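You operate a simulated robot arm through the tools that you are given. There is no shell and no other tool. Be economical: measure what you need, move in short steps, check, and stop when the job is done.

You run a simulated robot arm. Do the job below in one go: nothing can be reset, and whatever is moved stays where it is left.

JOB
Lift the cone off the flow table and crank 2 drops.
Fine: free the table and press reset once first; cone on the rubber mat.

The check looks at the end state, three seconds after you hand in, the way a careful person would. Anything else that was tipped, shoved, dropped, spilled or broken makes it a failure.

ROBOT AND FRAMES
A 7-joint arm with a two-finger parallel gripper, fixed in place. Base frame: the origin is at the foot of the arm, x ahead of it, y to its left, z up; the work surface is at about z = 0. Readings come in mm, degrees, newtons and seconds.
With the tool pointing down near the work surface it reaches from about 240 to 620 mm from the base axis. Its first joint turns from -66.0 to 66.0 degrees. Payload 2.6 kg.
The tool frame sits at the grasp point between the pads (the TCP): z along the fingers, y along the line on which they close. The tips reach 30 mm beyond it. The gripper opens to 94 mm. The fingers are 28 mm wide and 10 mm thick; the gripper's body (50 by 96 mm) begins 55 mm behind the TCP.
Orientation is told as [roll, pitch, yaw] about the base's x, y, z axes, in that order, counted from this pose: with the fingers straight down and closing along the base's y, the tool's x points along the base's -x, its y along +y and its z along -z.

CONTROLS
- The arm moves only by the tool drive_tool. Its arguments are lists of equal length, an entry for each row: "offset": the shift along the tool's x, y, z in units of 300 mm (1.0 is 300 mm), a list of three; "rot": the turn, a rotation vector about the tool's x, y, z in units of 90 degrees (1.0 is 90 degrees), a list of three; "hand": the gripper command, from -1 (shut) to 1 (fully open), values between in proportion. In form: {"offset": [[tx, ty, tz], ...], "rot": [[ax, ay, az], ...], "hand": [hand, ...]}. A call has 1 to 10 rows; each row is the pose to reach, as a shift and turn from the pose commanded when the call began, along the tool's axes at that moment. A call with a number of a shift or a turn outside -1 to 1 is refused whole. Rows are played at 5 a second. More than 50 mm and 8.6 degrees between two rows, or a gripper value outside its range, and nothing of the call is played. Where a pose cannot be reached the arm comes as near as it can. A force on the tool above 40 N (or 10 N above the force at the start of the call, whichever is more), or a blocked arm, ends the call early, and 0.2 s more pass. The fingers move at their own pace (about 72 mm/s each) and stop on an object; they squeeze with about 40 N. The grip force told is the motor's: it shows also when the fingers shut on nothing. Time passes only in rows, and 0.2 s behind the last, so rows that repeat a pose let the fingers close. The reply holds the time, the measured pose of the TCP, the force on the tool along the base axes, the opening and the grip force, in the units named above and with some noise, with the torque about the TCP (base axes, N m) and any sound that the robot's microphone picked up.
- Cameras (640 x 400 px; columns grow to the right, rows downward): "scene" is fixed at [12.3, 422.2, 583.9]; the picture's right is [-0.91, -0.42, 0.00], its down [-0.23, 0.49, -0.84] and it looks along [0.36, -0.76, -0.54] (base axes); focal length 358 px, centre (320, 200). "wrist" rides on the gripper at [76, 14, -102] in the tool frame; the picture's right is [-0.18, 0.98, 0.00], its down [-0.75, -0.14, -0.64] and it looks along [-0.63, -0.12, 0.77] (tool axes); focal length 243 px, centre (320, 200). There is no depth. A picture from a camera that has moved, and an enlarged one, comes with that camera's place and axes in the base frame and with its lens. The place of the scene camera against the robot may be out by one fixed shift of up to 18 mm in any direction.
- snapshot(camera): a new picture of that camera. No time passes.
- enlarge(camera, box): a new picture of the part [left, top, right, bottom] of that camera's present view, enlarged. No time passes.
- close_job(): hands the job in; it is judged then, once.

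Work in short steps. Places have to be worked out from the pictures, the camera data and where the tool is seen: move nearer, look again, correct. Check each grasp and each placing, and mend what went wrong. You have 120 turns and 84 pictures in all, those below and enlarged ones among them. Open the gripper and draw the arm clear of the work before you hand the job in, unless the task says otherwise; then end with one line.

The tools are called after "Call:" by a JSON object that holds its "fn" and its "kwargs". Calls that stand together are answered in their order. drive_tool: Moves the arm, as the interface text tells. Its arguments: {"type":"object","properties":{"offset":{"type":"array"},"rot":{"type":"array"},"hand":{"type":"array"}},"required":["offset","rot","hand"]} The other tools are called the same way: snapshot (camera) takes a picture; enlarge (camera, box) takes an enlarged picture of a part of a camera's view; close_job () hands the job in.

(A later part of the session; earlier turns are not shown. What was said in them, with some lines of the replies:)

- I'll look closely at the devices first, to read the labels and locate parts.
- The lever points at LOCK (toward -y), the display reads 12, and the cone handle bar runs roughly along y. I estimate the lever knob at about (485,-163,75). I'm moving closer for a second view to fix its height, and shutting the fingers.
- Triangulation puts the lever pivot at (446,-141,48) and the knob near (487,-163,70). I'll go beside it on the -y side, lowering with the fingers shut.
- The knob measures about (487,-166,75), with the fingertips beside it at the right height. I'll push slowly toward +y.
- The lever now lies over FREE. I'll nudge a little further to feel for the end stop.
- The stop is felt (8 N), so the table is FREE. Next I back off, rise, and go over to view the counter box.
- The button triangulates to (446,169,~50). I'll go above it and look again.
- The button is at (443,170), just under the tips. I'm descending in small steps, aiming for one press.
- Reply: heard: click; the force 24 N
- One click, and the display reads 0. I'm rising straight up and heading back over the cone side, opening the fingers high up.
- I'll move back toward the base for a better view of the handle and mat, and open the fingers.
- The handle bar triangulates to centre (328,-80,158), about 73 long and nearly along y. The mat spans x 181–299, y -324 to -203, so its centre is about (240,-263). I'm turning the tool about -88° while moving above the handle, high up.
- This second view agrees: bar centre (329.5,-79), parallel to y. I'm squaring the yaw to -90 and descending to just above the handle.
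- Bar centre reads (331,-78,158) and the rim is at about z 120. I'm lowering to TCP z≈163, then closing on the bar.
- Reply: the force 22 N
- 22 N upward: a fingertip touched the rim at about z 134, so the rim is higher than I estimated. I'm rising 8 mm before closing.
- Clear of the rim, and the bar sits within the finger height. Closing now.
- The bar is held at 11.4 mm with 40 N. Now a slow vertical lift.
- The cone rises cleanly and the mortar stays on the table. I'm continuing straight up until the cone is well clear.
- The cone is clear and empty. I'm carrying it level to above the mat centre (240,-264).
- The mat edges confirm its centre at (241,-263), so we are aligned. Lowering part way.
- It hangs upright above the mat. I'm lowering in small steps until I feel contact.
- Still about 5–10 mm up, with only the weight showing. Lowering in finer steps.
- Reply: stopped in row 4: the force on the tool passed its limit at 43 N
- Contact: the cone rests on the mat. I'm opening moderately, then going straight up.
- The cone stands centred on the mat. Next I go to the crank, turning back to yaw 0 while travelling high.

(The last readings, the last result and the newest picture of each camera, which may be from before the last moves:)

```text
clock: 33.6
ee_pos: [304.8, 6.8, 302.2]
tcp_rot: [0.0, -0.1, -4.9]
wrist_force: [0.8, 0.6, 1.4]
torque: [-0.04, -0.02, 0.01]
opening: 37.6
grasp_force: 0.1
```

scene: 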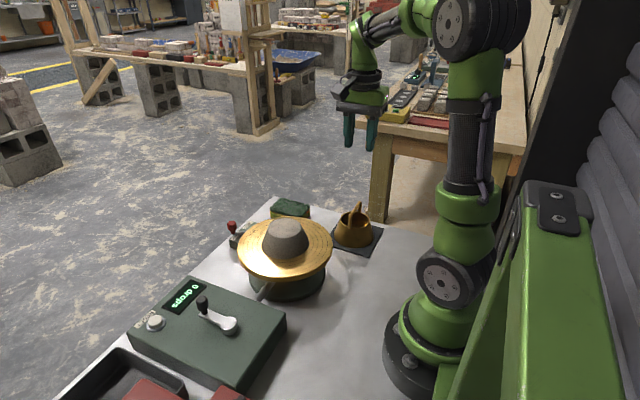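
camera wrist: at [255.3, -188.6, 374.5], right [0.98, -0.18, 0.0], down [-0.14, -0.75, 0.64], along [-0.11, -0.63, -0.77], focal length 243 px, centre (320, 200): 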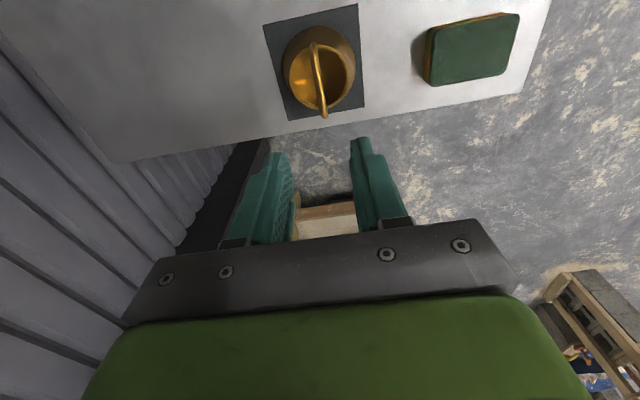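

I'm finishing the rotation and moving behind the crank to look.

Call:
{"fn": "drive_tool", "kwargs": {"offset": [[0, 0.1, 0], [0, 0.2, 0.05], [0, 0.33, 0.1], [0, 0.4, 0.2], [0, 0.4, 0.2]], "rot": [[0, 0, -0.03], [0, 0, -0.054], [0, 0, -0.054], [0, 0, -0.054], [0, 0, -0.054]], "hand": [-0.2, -0.2, -0.2, -0.2, -0.2]}}

Call:
{"fn": "snapshot", "kwargs": {"camera": "wrist"}}

Call:
{"fn": "enlarge", "kwargs": {"camera": "wrist", "box": [220, 30, 440, 180]}}

```text
clock: 34.8
ee_pos: [315.3, 127.6, 241.5]
tcp_rot: [0.1, -0.1, -0.2]
wrist_force: [-0.5, -0.8, 0.8]
torque: [-0.01, 0.03, 0.01]
opening: 37.8
grasp_force: 0.0
```

```text
41 pictures are left
camera wrist: at [238.4, 142.3, 343.7], right [0.19, 0.98, 0.0], down [0.75, -0.14, 0.64], along [0.63, -0.12, -0.77], focal length 243 px, centre (320, 200)
```

wrist: 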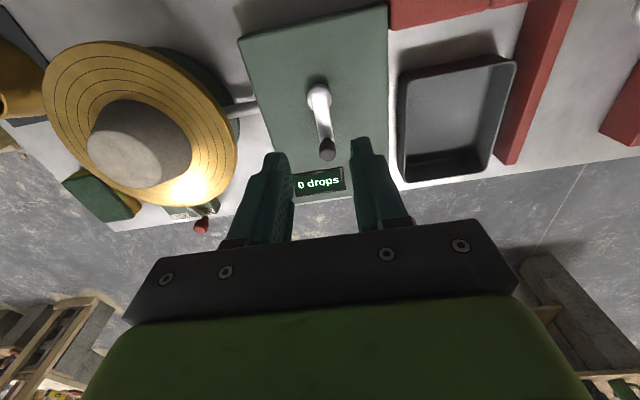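

```text
2.67 times, centred on (330, 105) of wrist
camera zoom: at [238.4, 142.3, 343.7], right [0.19, 0.98, 0.0], down [0.75, -0.14, 0.64], along [0.63, -0.12, -0.77], focal length 647 px, centre (293, 453)
```

zoom: 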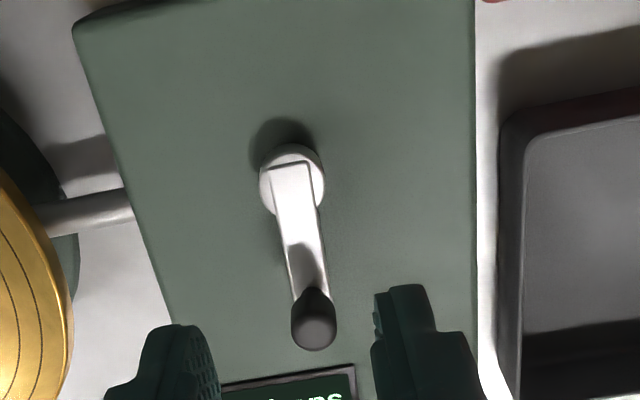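

Knob at (374,124.5, top ~95–100); hub at about (322,125), radius about 51. I'm moving over the knob at a safe height and checking alignment.

Call:
{"fn": "drive_tool", "kwargs": {"offset": [[-0.1, -0.005, 0.05], [-0.196, -0.01, 0.12], [-0.196, -0.01, 0.24], [-0.196, -0.01, 0.31], [-0.196, -0.01, 0.31]], "rot": [[0, 0, 0], [0, 0, 0], [0, 0, 0], [0, 0, 0], [0, 0, 0]], "hand": [-0.1, -0.1, -0.1, -0.1, -0.1]}}

Call:
{"fn": "snapshot", "kwargs": {"camera": "wrist"}}

Call:
{"fn": "enlarge", "kwargs": {"camera": "scene", "box": [130, 230, 290, 370]}}

```text
clock: 36.0
ee_pos: [374.8, 122.2, 146.2]
tcp_rot: [-0.1, -0.2, -0.3]
wrist_force: [-0.3, 0.5, -0.3]
torque: [0.01, -0.02, 0.0]
opening: 42.4
grasp_force: 0.0
```

```text
39 pictures are left
camera wrist: at [298.9, 137.4, 250.0], right [0.19, 0.98, 0.0], down [0.75, -0.14, 0.64], along [0.63, -0.12, -0.76], focal length 243 px, centre (320, 200)
```

wrist: 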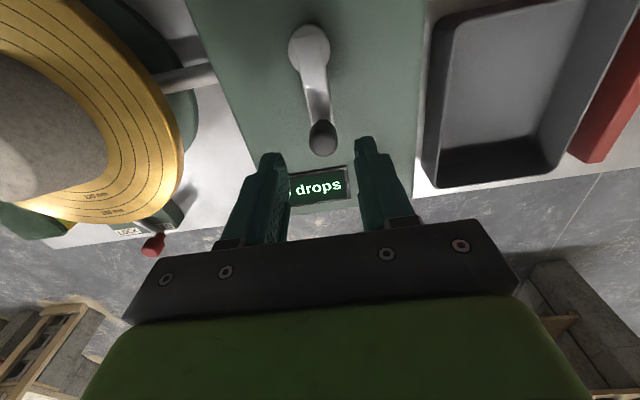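

```text
2.86 times, centred on (210, 300) of scene
camera zoom: at [12.4, 422.2, 583.9], right [-0.91, -0.42, 0.0], down [-0.23, 0.49, -0.84], along [0.36, -0.76, -0.54], focal length 1022 px, centre (634, -86)
```

zoom: 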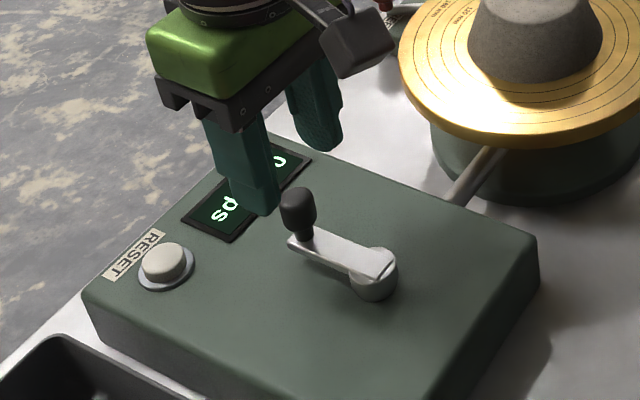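

The knob reads (374,124.4) and the hub (321.5,126). I'm nudging y, descending to TCP z≈108 and closing on the knob.

Call:
{"fn": "drive_tool", "kwargs": {"offset": [[0, 0.007, 0.06], [0, 0.007, 0.11], [0, 0.007, 0.127], [0, 0.007, 0.127], [0, 0.007, 0.127], [0, 0.007, 0.127], [0, 0.007, 0.127]], "rot": [[0, 0, 0], [0, 0, 0], [0, 0, 0], [0, 0, 0], [0, 0, 0], [0, 0, 0], [0, 0, 0]], "hand": [-0.1, -0.1, -0.1, -0.1, -0.7, -1, -1]}}

Call:
{"fn": "enlarge", "kwargs": {"camera": "scene", "box": [130, 230, 290, 370]}}

Call:
{"fn": "snapshot", "kwargs": {"camera": "wrist"}}

```text
clock: 37.6
ee_pos: [375.1, 124.5, 110.9]
tcp_rot: [0.0, -0.2, -0.2]
wrist_force: [2.5, 0.9, -3.2]
torque: [-0.01, -0.27, -0.06]
opening: 19.4
grasp_force: 44.4
```

```text
2.86 times, centred on (210, 300) of scene
camera zoom: at [12.4, 422.2, 583.9], right [-0.91, -0.42, 0.0], down [-0.23, 0.49, -0.84], along [0.36, -0.76, -0.54], focal length 1022 px, centre (634, -86)
```

zoom: 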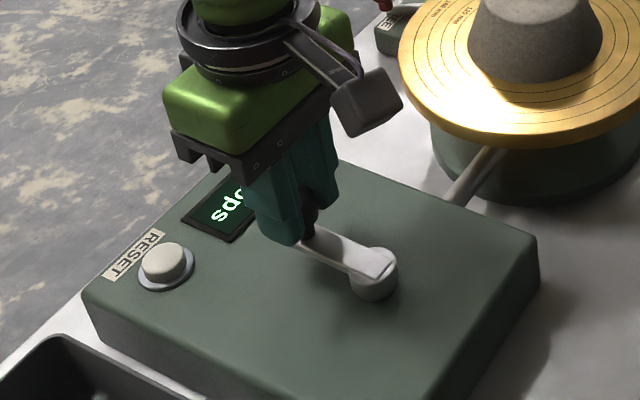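

```text
36 pictures are left
camera wrist: at [299.0, 138.5, 213.2], right [0.19, 0.98, 0.0], down [0.75, -0.14, 0.64], along [0.63, -0.12, -0.76], focal length 243 px, centre (320, 200)
```

wrist: 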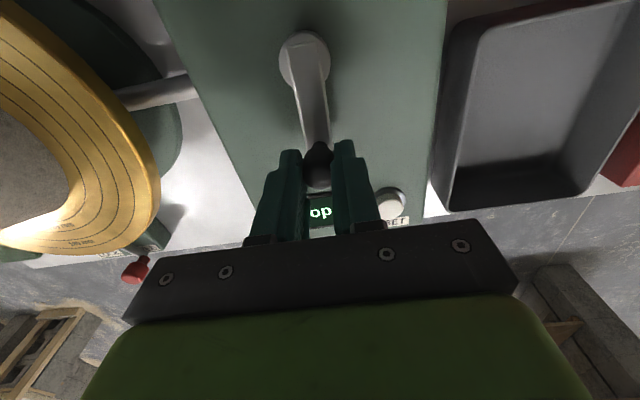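

The knob is held (19.4 mm). I'll test a small clockwise arc of about 20° and read the forces.

Call:
{"fn": "drive_tool", "kwargs": {"offset": [[0.003, -0.03, 0], [0.013, -0.06, 0]], "rot": [[0, 0, 0], [0, 0, 0]], "hand": [-1, -1]}}

Call:
{"fn": "snapshot", "kwargs": {"camera": "wrist"}}

```text
clock: 38.2
ee_pos: [370.7, 105.1, 112.4]
tcp_rot: [-0.1, -0.1, -0.3]
wrist_force: [1.9, 7.1, -2.7]
torque: [0.18, 0.12, -0.28]
opening: 19.4
grasp_force: 44.5
```

```text
35 pictures are left
camera wrist: at [294.7, 121.2, 214.1], right [0.19, 0.98, 0.0], down [0.75, -0.14, 0.64], along [0.63, -0.12, -0.77], focal length 243 px, centre (320, 200)
```

wrist: 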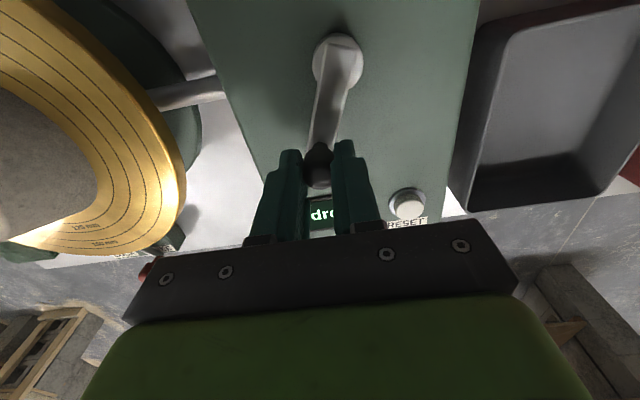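

The crank turns (about 7 N drag). Continuing the circle in 20° rows.

Call:
{"fn": "drive_tool", "kwargs": {"offset": [[0.014, -0.027, 0], [0.032, -0.051, 0], [0.055, -0.072, 0], [0.08, -0.089, 0], [0.108, -0.101, 0], [0.138, -0.108, 0]], "rot": [[0, 0, 0], [0, 0, 0], [0, 0, 0], [0, 0, 0], [0, 0, 0], [0, 0, 0]], "hand": [-1, -1, -1, -1, -1, -1]}}

Call:
{"fn": "snapshot", "kwargs": {"camera": "wrist"}}

```text
clock: 39.6
ee_pos: [329.6, 74.9, 111.0]
tcp_rot: [0.0, -0.2, -0.1]
wrist_force: [4.3, 21.2, 1.3]
torque: [0.54, -0.69, -0.29]
opening: 19.3
grasp_force: 44.7
```

```text
34 pictures are left
camera wrist: at [253.3, 89.9, 214.1], right [0.19, 0.98, 0.0], down [0.75, -0.14, 0.64], along [0.63, -0.12, -0.76], focal length 243 px, centre (320, 200)
```

wrist: 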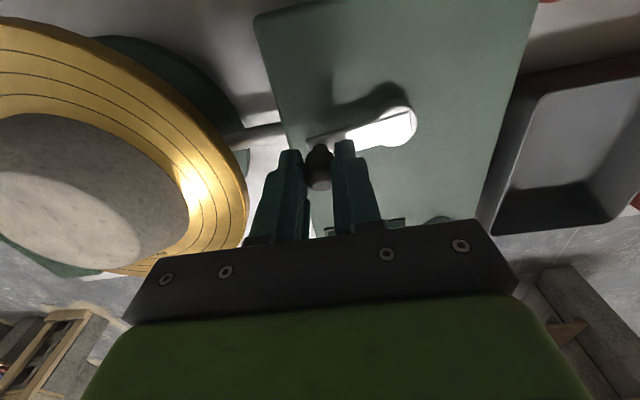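

About 21 N radial inward, so the true radius is slightly smaller. I'm adjusting to R≈51, centre (321.5,127), and continuing.

Call:
{"fn": "drive_tool", "kwargs": {"offset": [[0.03, 0.007, 0], [0.06, 0.01, 0], [0.088, 0.019, 0], [0.114, 0.032, 0], [0.138, 0.05, 0], [0.158, 0.072, 0], [0.174, 0.097, 0]], "rot": [[0, 0, 0], [0, 0, 0], [0, 0, 0], [0, 0, 0], [0, 0, 0], [0, 0, 0], [0, 0, 0]], "hand": [-1, -1, -1, -1, -1, -1, -1]}}

Call:
{"fn": "enlarge", "kwargs": {"camera": "scene", "box": [130, 200, 320, 370]}}

```text
clock: 41.2
ee_pos: [274.0, 101.6, 108.4]
tcp_rot: [0.0, 0.4, -0.2]
wrist_force: [-5.6, -11.6, -18.7]
torque: [-0.29, 0.36, -0.31]
opening: 19.5
grasp_force: 45.3
```

```text
2.35 times, centred on (225, 285) of scene
camera zoom: at [12.4, 422.2, 583.9], right [-0.91, -0.42, 0.0], down [-0.23, 0.49, -0.84], along [0.36, -0.76, -0.54], focal length 842 px, centre (544, 0)
```

zoom: 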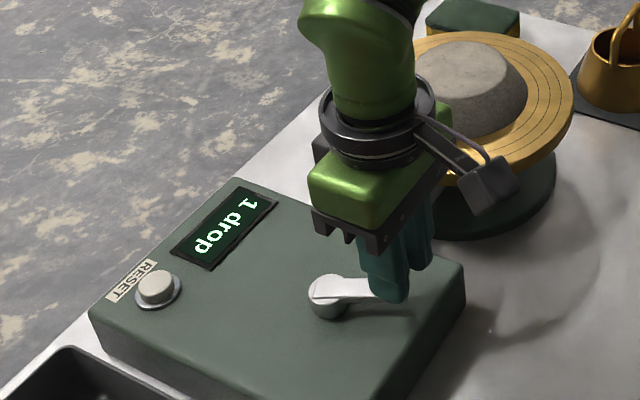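

The display shows 1 drop already. I'm continuing around with a slightly larger radius here, since the forces were pulling outward.

Call:
{"fn": "drive_tool", "kwargs": {"offset": [[0.018, 0.028, 0], [0.025, 0.057, 0], [0.027, 0.088, 0], [0.023, 0.118, 0], [0.014, 0.147, 0], [0.0, 0.174, 0], [-0.018, 0.199, 0], [-0.041, 0.22, 0]], "rot": [[0, 0, 0], [0, 0, 0], [0, 0, 0], [0, 0, 0], [0, 0, 0], [0, 0, 0], [0, 0, 0], [0, 0, 0]], "hand": [-1, -1, -1, -1, -1, -1, -1, -1]}}

Call:
{"fn": "enlarge", "kwargs": {"camera": "scene", "box": [130, 200, 320, 370]}}

```text
clock: 43.0
ee_pos: [290.8, 168.8, 110.0]
tcp_rot: [-0.1, -0.2, -0.4]
wrist_force: [1.8, -18.8, 13.9]
torque: [-0.54, 0.08, -0.41]
opening: 19.2
grasp_force: 45.2
```

```text
2.35 times, centred on (225, 285) of scene
camera zoom: at [12.3, 422.1, 584.0], right [-0.91, -0.42, 0.0], down [-0.23, 0.49, -0.84], along [0.36, -0.76, -0.54], focal length 842 px, centre (544, 0)
```

zoom: 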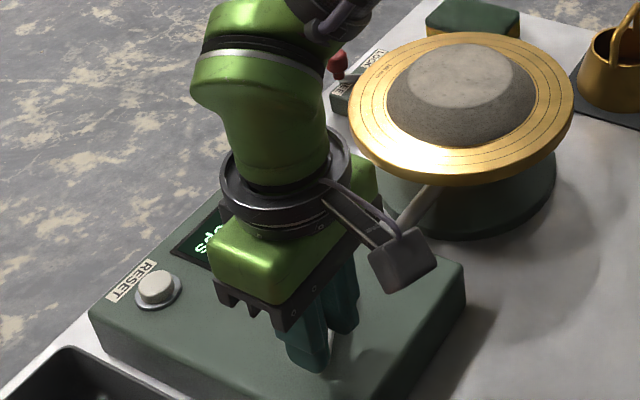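

The visible fragment of the display may say "drops". I need to read it before turning any more.

Call:
{"fn": "snapshot", "kwargs": {"camera": "wrist"}}

Call:
{"fn": "enlarge", "kwargs": {"camera": "scene", "box": [170, 260, 220, 300]}}

```text
31 pictures are left
camera wrist: at [214.3, 184.0, 212.5], right [0.19, 0.98, 0.0], down [0.75, -0.14, 0.65], along [0.63, -0.12, -0.76], focal length 243 px, centre (320, 200)
```

wrist: 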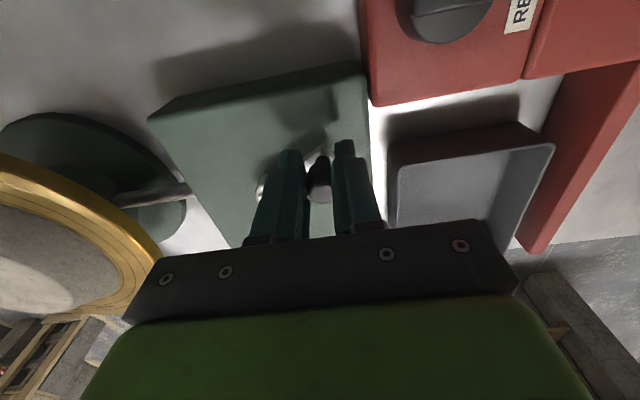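

```text
10.00 times, centred on (195, 280) of scene
camera zoom: at [12.3, 422.1, 584.0], right [-0.91, -0.42, 0.0], down [-0.23, 0.49, -0.84], along [0.36, -0.76, -0.54], focal length 3576 px, centre (1570, -600)
```

zoom: 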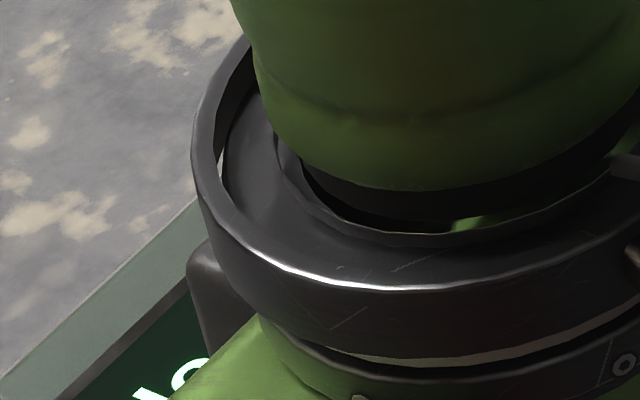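

Call:
{"fn": "enlarge", "kwargs": {"camera": "scene", "box": [165, 280, 215, 320]}}

```text
10.00 times, centred on (190, 300) of scene
camera zoom: at [12.3, 422.1, 584.0], right [-0.91, -0.42, 0.0], down [-0.23, 0.49, -0.84], along [0.36, -0.76, -0.54], focal length 3576 px, centre (1620, -800)
```

zoom: 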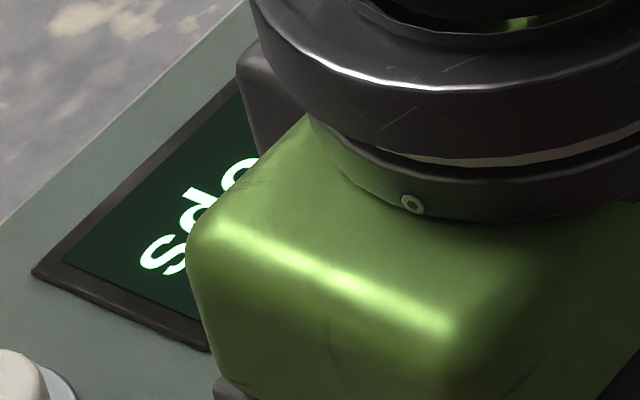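

It reads "…ops", so plural: most likely 2 drops. I'm stopping here, releasing the knob and rising straight up to read the whole display.

Call:
{"fn": "drive_tool", "kwargs": {"offset": [[0, 0, 0], [0, 0, 0], [0, 0, 0], [0, 0, -0.06], [0, 0, -0.16], [0, 0, -0.3], [0, 0, -0.45], [0, 0, -0.6]], "rot": [[0, 0, 0], [0, 0, 0], [0, 0, 0], [0, 0, 0], [0, 0, 0], [0, 0, 0], [0, 0, 0], [0, 0, 0]], "hand": [-0.3, -0.1, -0.1, -0.1, -0.1, -0.1, -0.1, -0.1]}}

Call:
{"fn": "snapshot", "kwargs": {"camera": "wrist"}}

Call:
{"fn": "snapshot", "kwargs": {"camera": "scene"}}

```text
clock: 44.8
ee_pos: [289.5, 171.1, 291.1]
tcp_rot: [0.0, -0.1, -0.2]
wrist_force: [0.3, 0.1, 1.0]
torque: [0.02, 0.01, -0.03]
opening: 42.3
grasp_force: 0.1
```

```text
28 pictures are left
camera wrist: at [214.0, 186.8, 393.9], right [0.19, 0.98, 0.0], down [0.75, -0.14, 0.64], along [0.63, -0.12, -0.77], focal length 243 px, centre (320, 200)
```

wrist: 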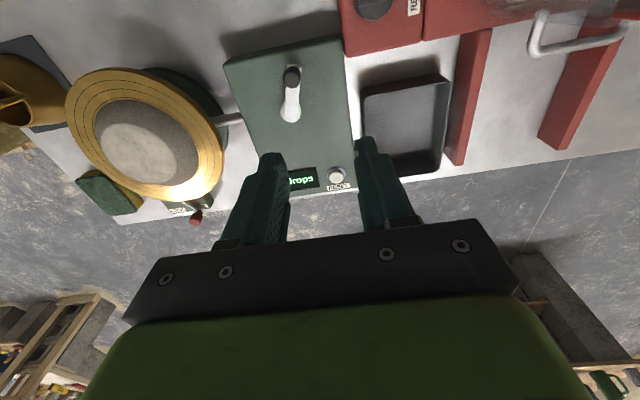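

```text
27 pictures are left
```

scene: 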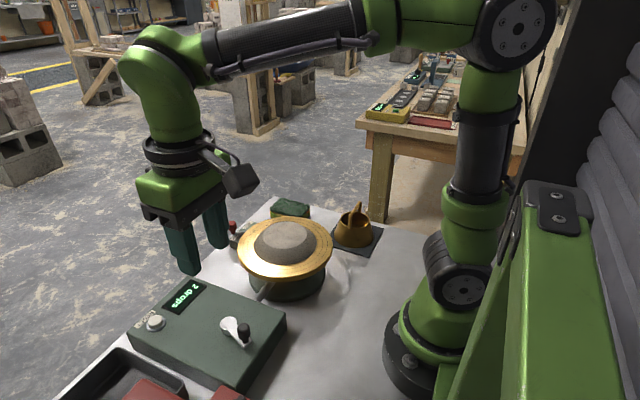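

Call:
{"fn": "enlarge", "kwargs": {"camera": "scene", "box": [130, 260, 290, 380]}}

Call:
{"fn": "enlarge", "kwargs": {"camera": "wrist", "box": [220, 40, 370, 200]}}

```text
3.33 times, centred on (210, 320) of scene
camera zoom: at [12.3, 422.2, 583.9], right [-0.91, -0.42, 0.0], down [-0.23, 0.49, -0.84], along [0.36, -0.76, -0.54], focal length 1192 px, centre (687, -200)
```

zoom: 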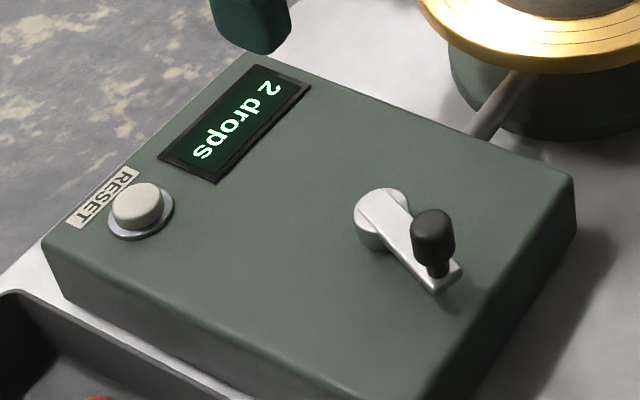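

```text
2.50 times, centred on (295, 120) of wrist
camera zoom: at [214.0, 186.8, 393.9], right [0.19, 0.98, 0.0], down [0.75, -0.14, 0.64], along [0.63, -0.12, -0.77], focal length 606 px, centre (382, 400)
```

zoom: 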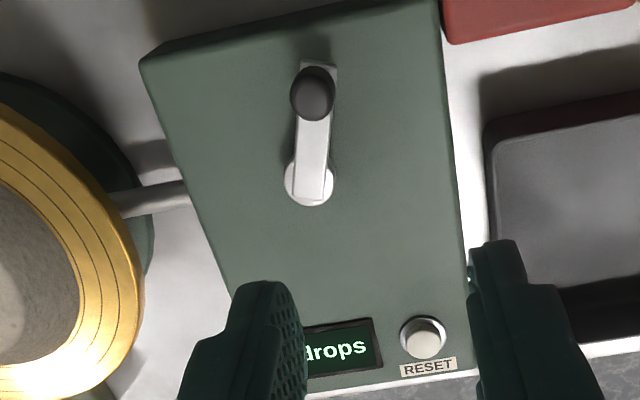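

The display reads 2 drops and the crank rests at a half-turn detent. I'm drawing the arm up and clear, with the gripper open, then making a final check.

Call:
{"fn": "drive_tool", "kwargs": {"offset": [[-0.05, 0, -0.1], [-0.1, -0.1, -0.15], [-0.15, -0.2, -0.2], [-0.2, -0.3, -0.2], [-0.25, -0.42, -0.2], [-0.28, -0.55, -0.2], [-0.28, -0.68, -0.2], [-0.28, -0.8, -0.2], [-0.28, -0.8, -0.2], [-0.28, -0.8, -0.2]], "rot": [[0, 0, 0], [0, 0, 0], [0, 0, 0], [0, 0, 0], [0, 0, 0], [0, 0, 0], [0, 0, 0], [0, 0, 0], [0, 0, 0], [0, 0, 0]], "hand": [0.5, 1, 1, 1, 1, 1, 1, 1, 1, 1]}}

Call:
{"fn": "snapshot", "kwargs": {"camera": "wrist"}}

Call:
{"fn": "enlarge", "kwargs": {"camera": "scene", "box": [120, 180, 420, 370]}}

```text
clock: 47.0
ee_pos: [372.6, -69.4, 351.4]
tcp_rot: [0.0, -0.2, -0.3]
wrist_force: [0.8, 0.3, 0.9]
torque: [0.04, 0.01, 0.01]
opening: 94.0
grasp_force: 0.0
```

```text
24 pictures are left
camera wrist: at [296.8, -56.0, 452.8], right [0.19, 0.98, 0.0], down [0.75, -0.14, 0.64], along [0.63, -0.12, -0.77], focal length 243 px, centre (320, 200)
```

wrist: 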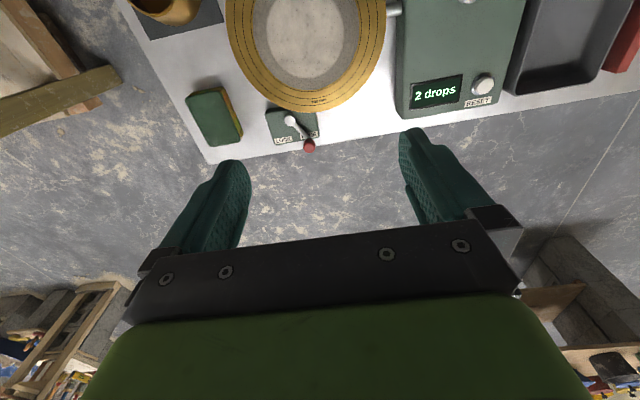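

```text
2.11 times, centred on (270, 275) of scene
camera zoom: at [12.4, 422.1, 583.9], right [-0.91, -0.42, 0.0], down [-0.23, 0.49, -0.84], along [0.36, -0.76, -0.54], focal length 753 px, centre (425, 42)
```

zoom: 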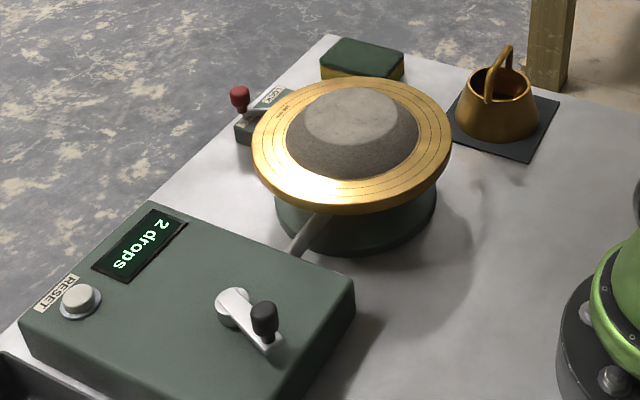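

The lever is on FREE, the display reads 2 drops, and the cone stands on the mat. Nothing else was disturbed and the arm is clear, so I'm handing in.

Call:
{"fn": "close_job", "kwargs": {}}

```text
The job is handed in.
```

The job is handed in: I freed the table, pressed reset once, stood the cone on the rubber mat, and cranked until the counter read 2 drops.
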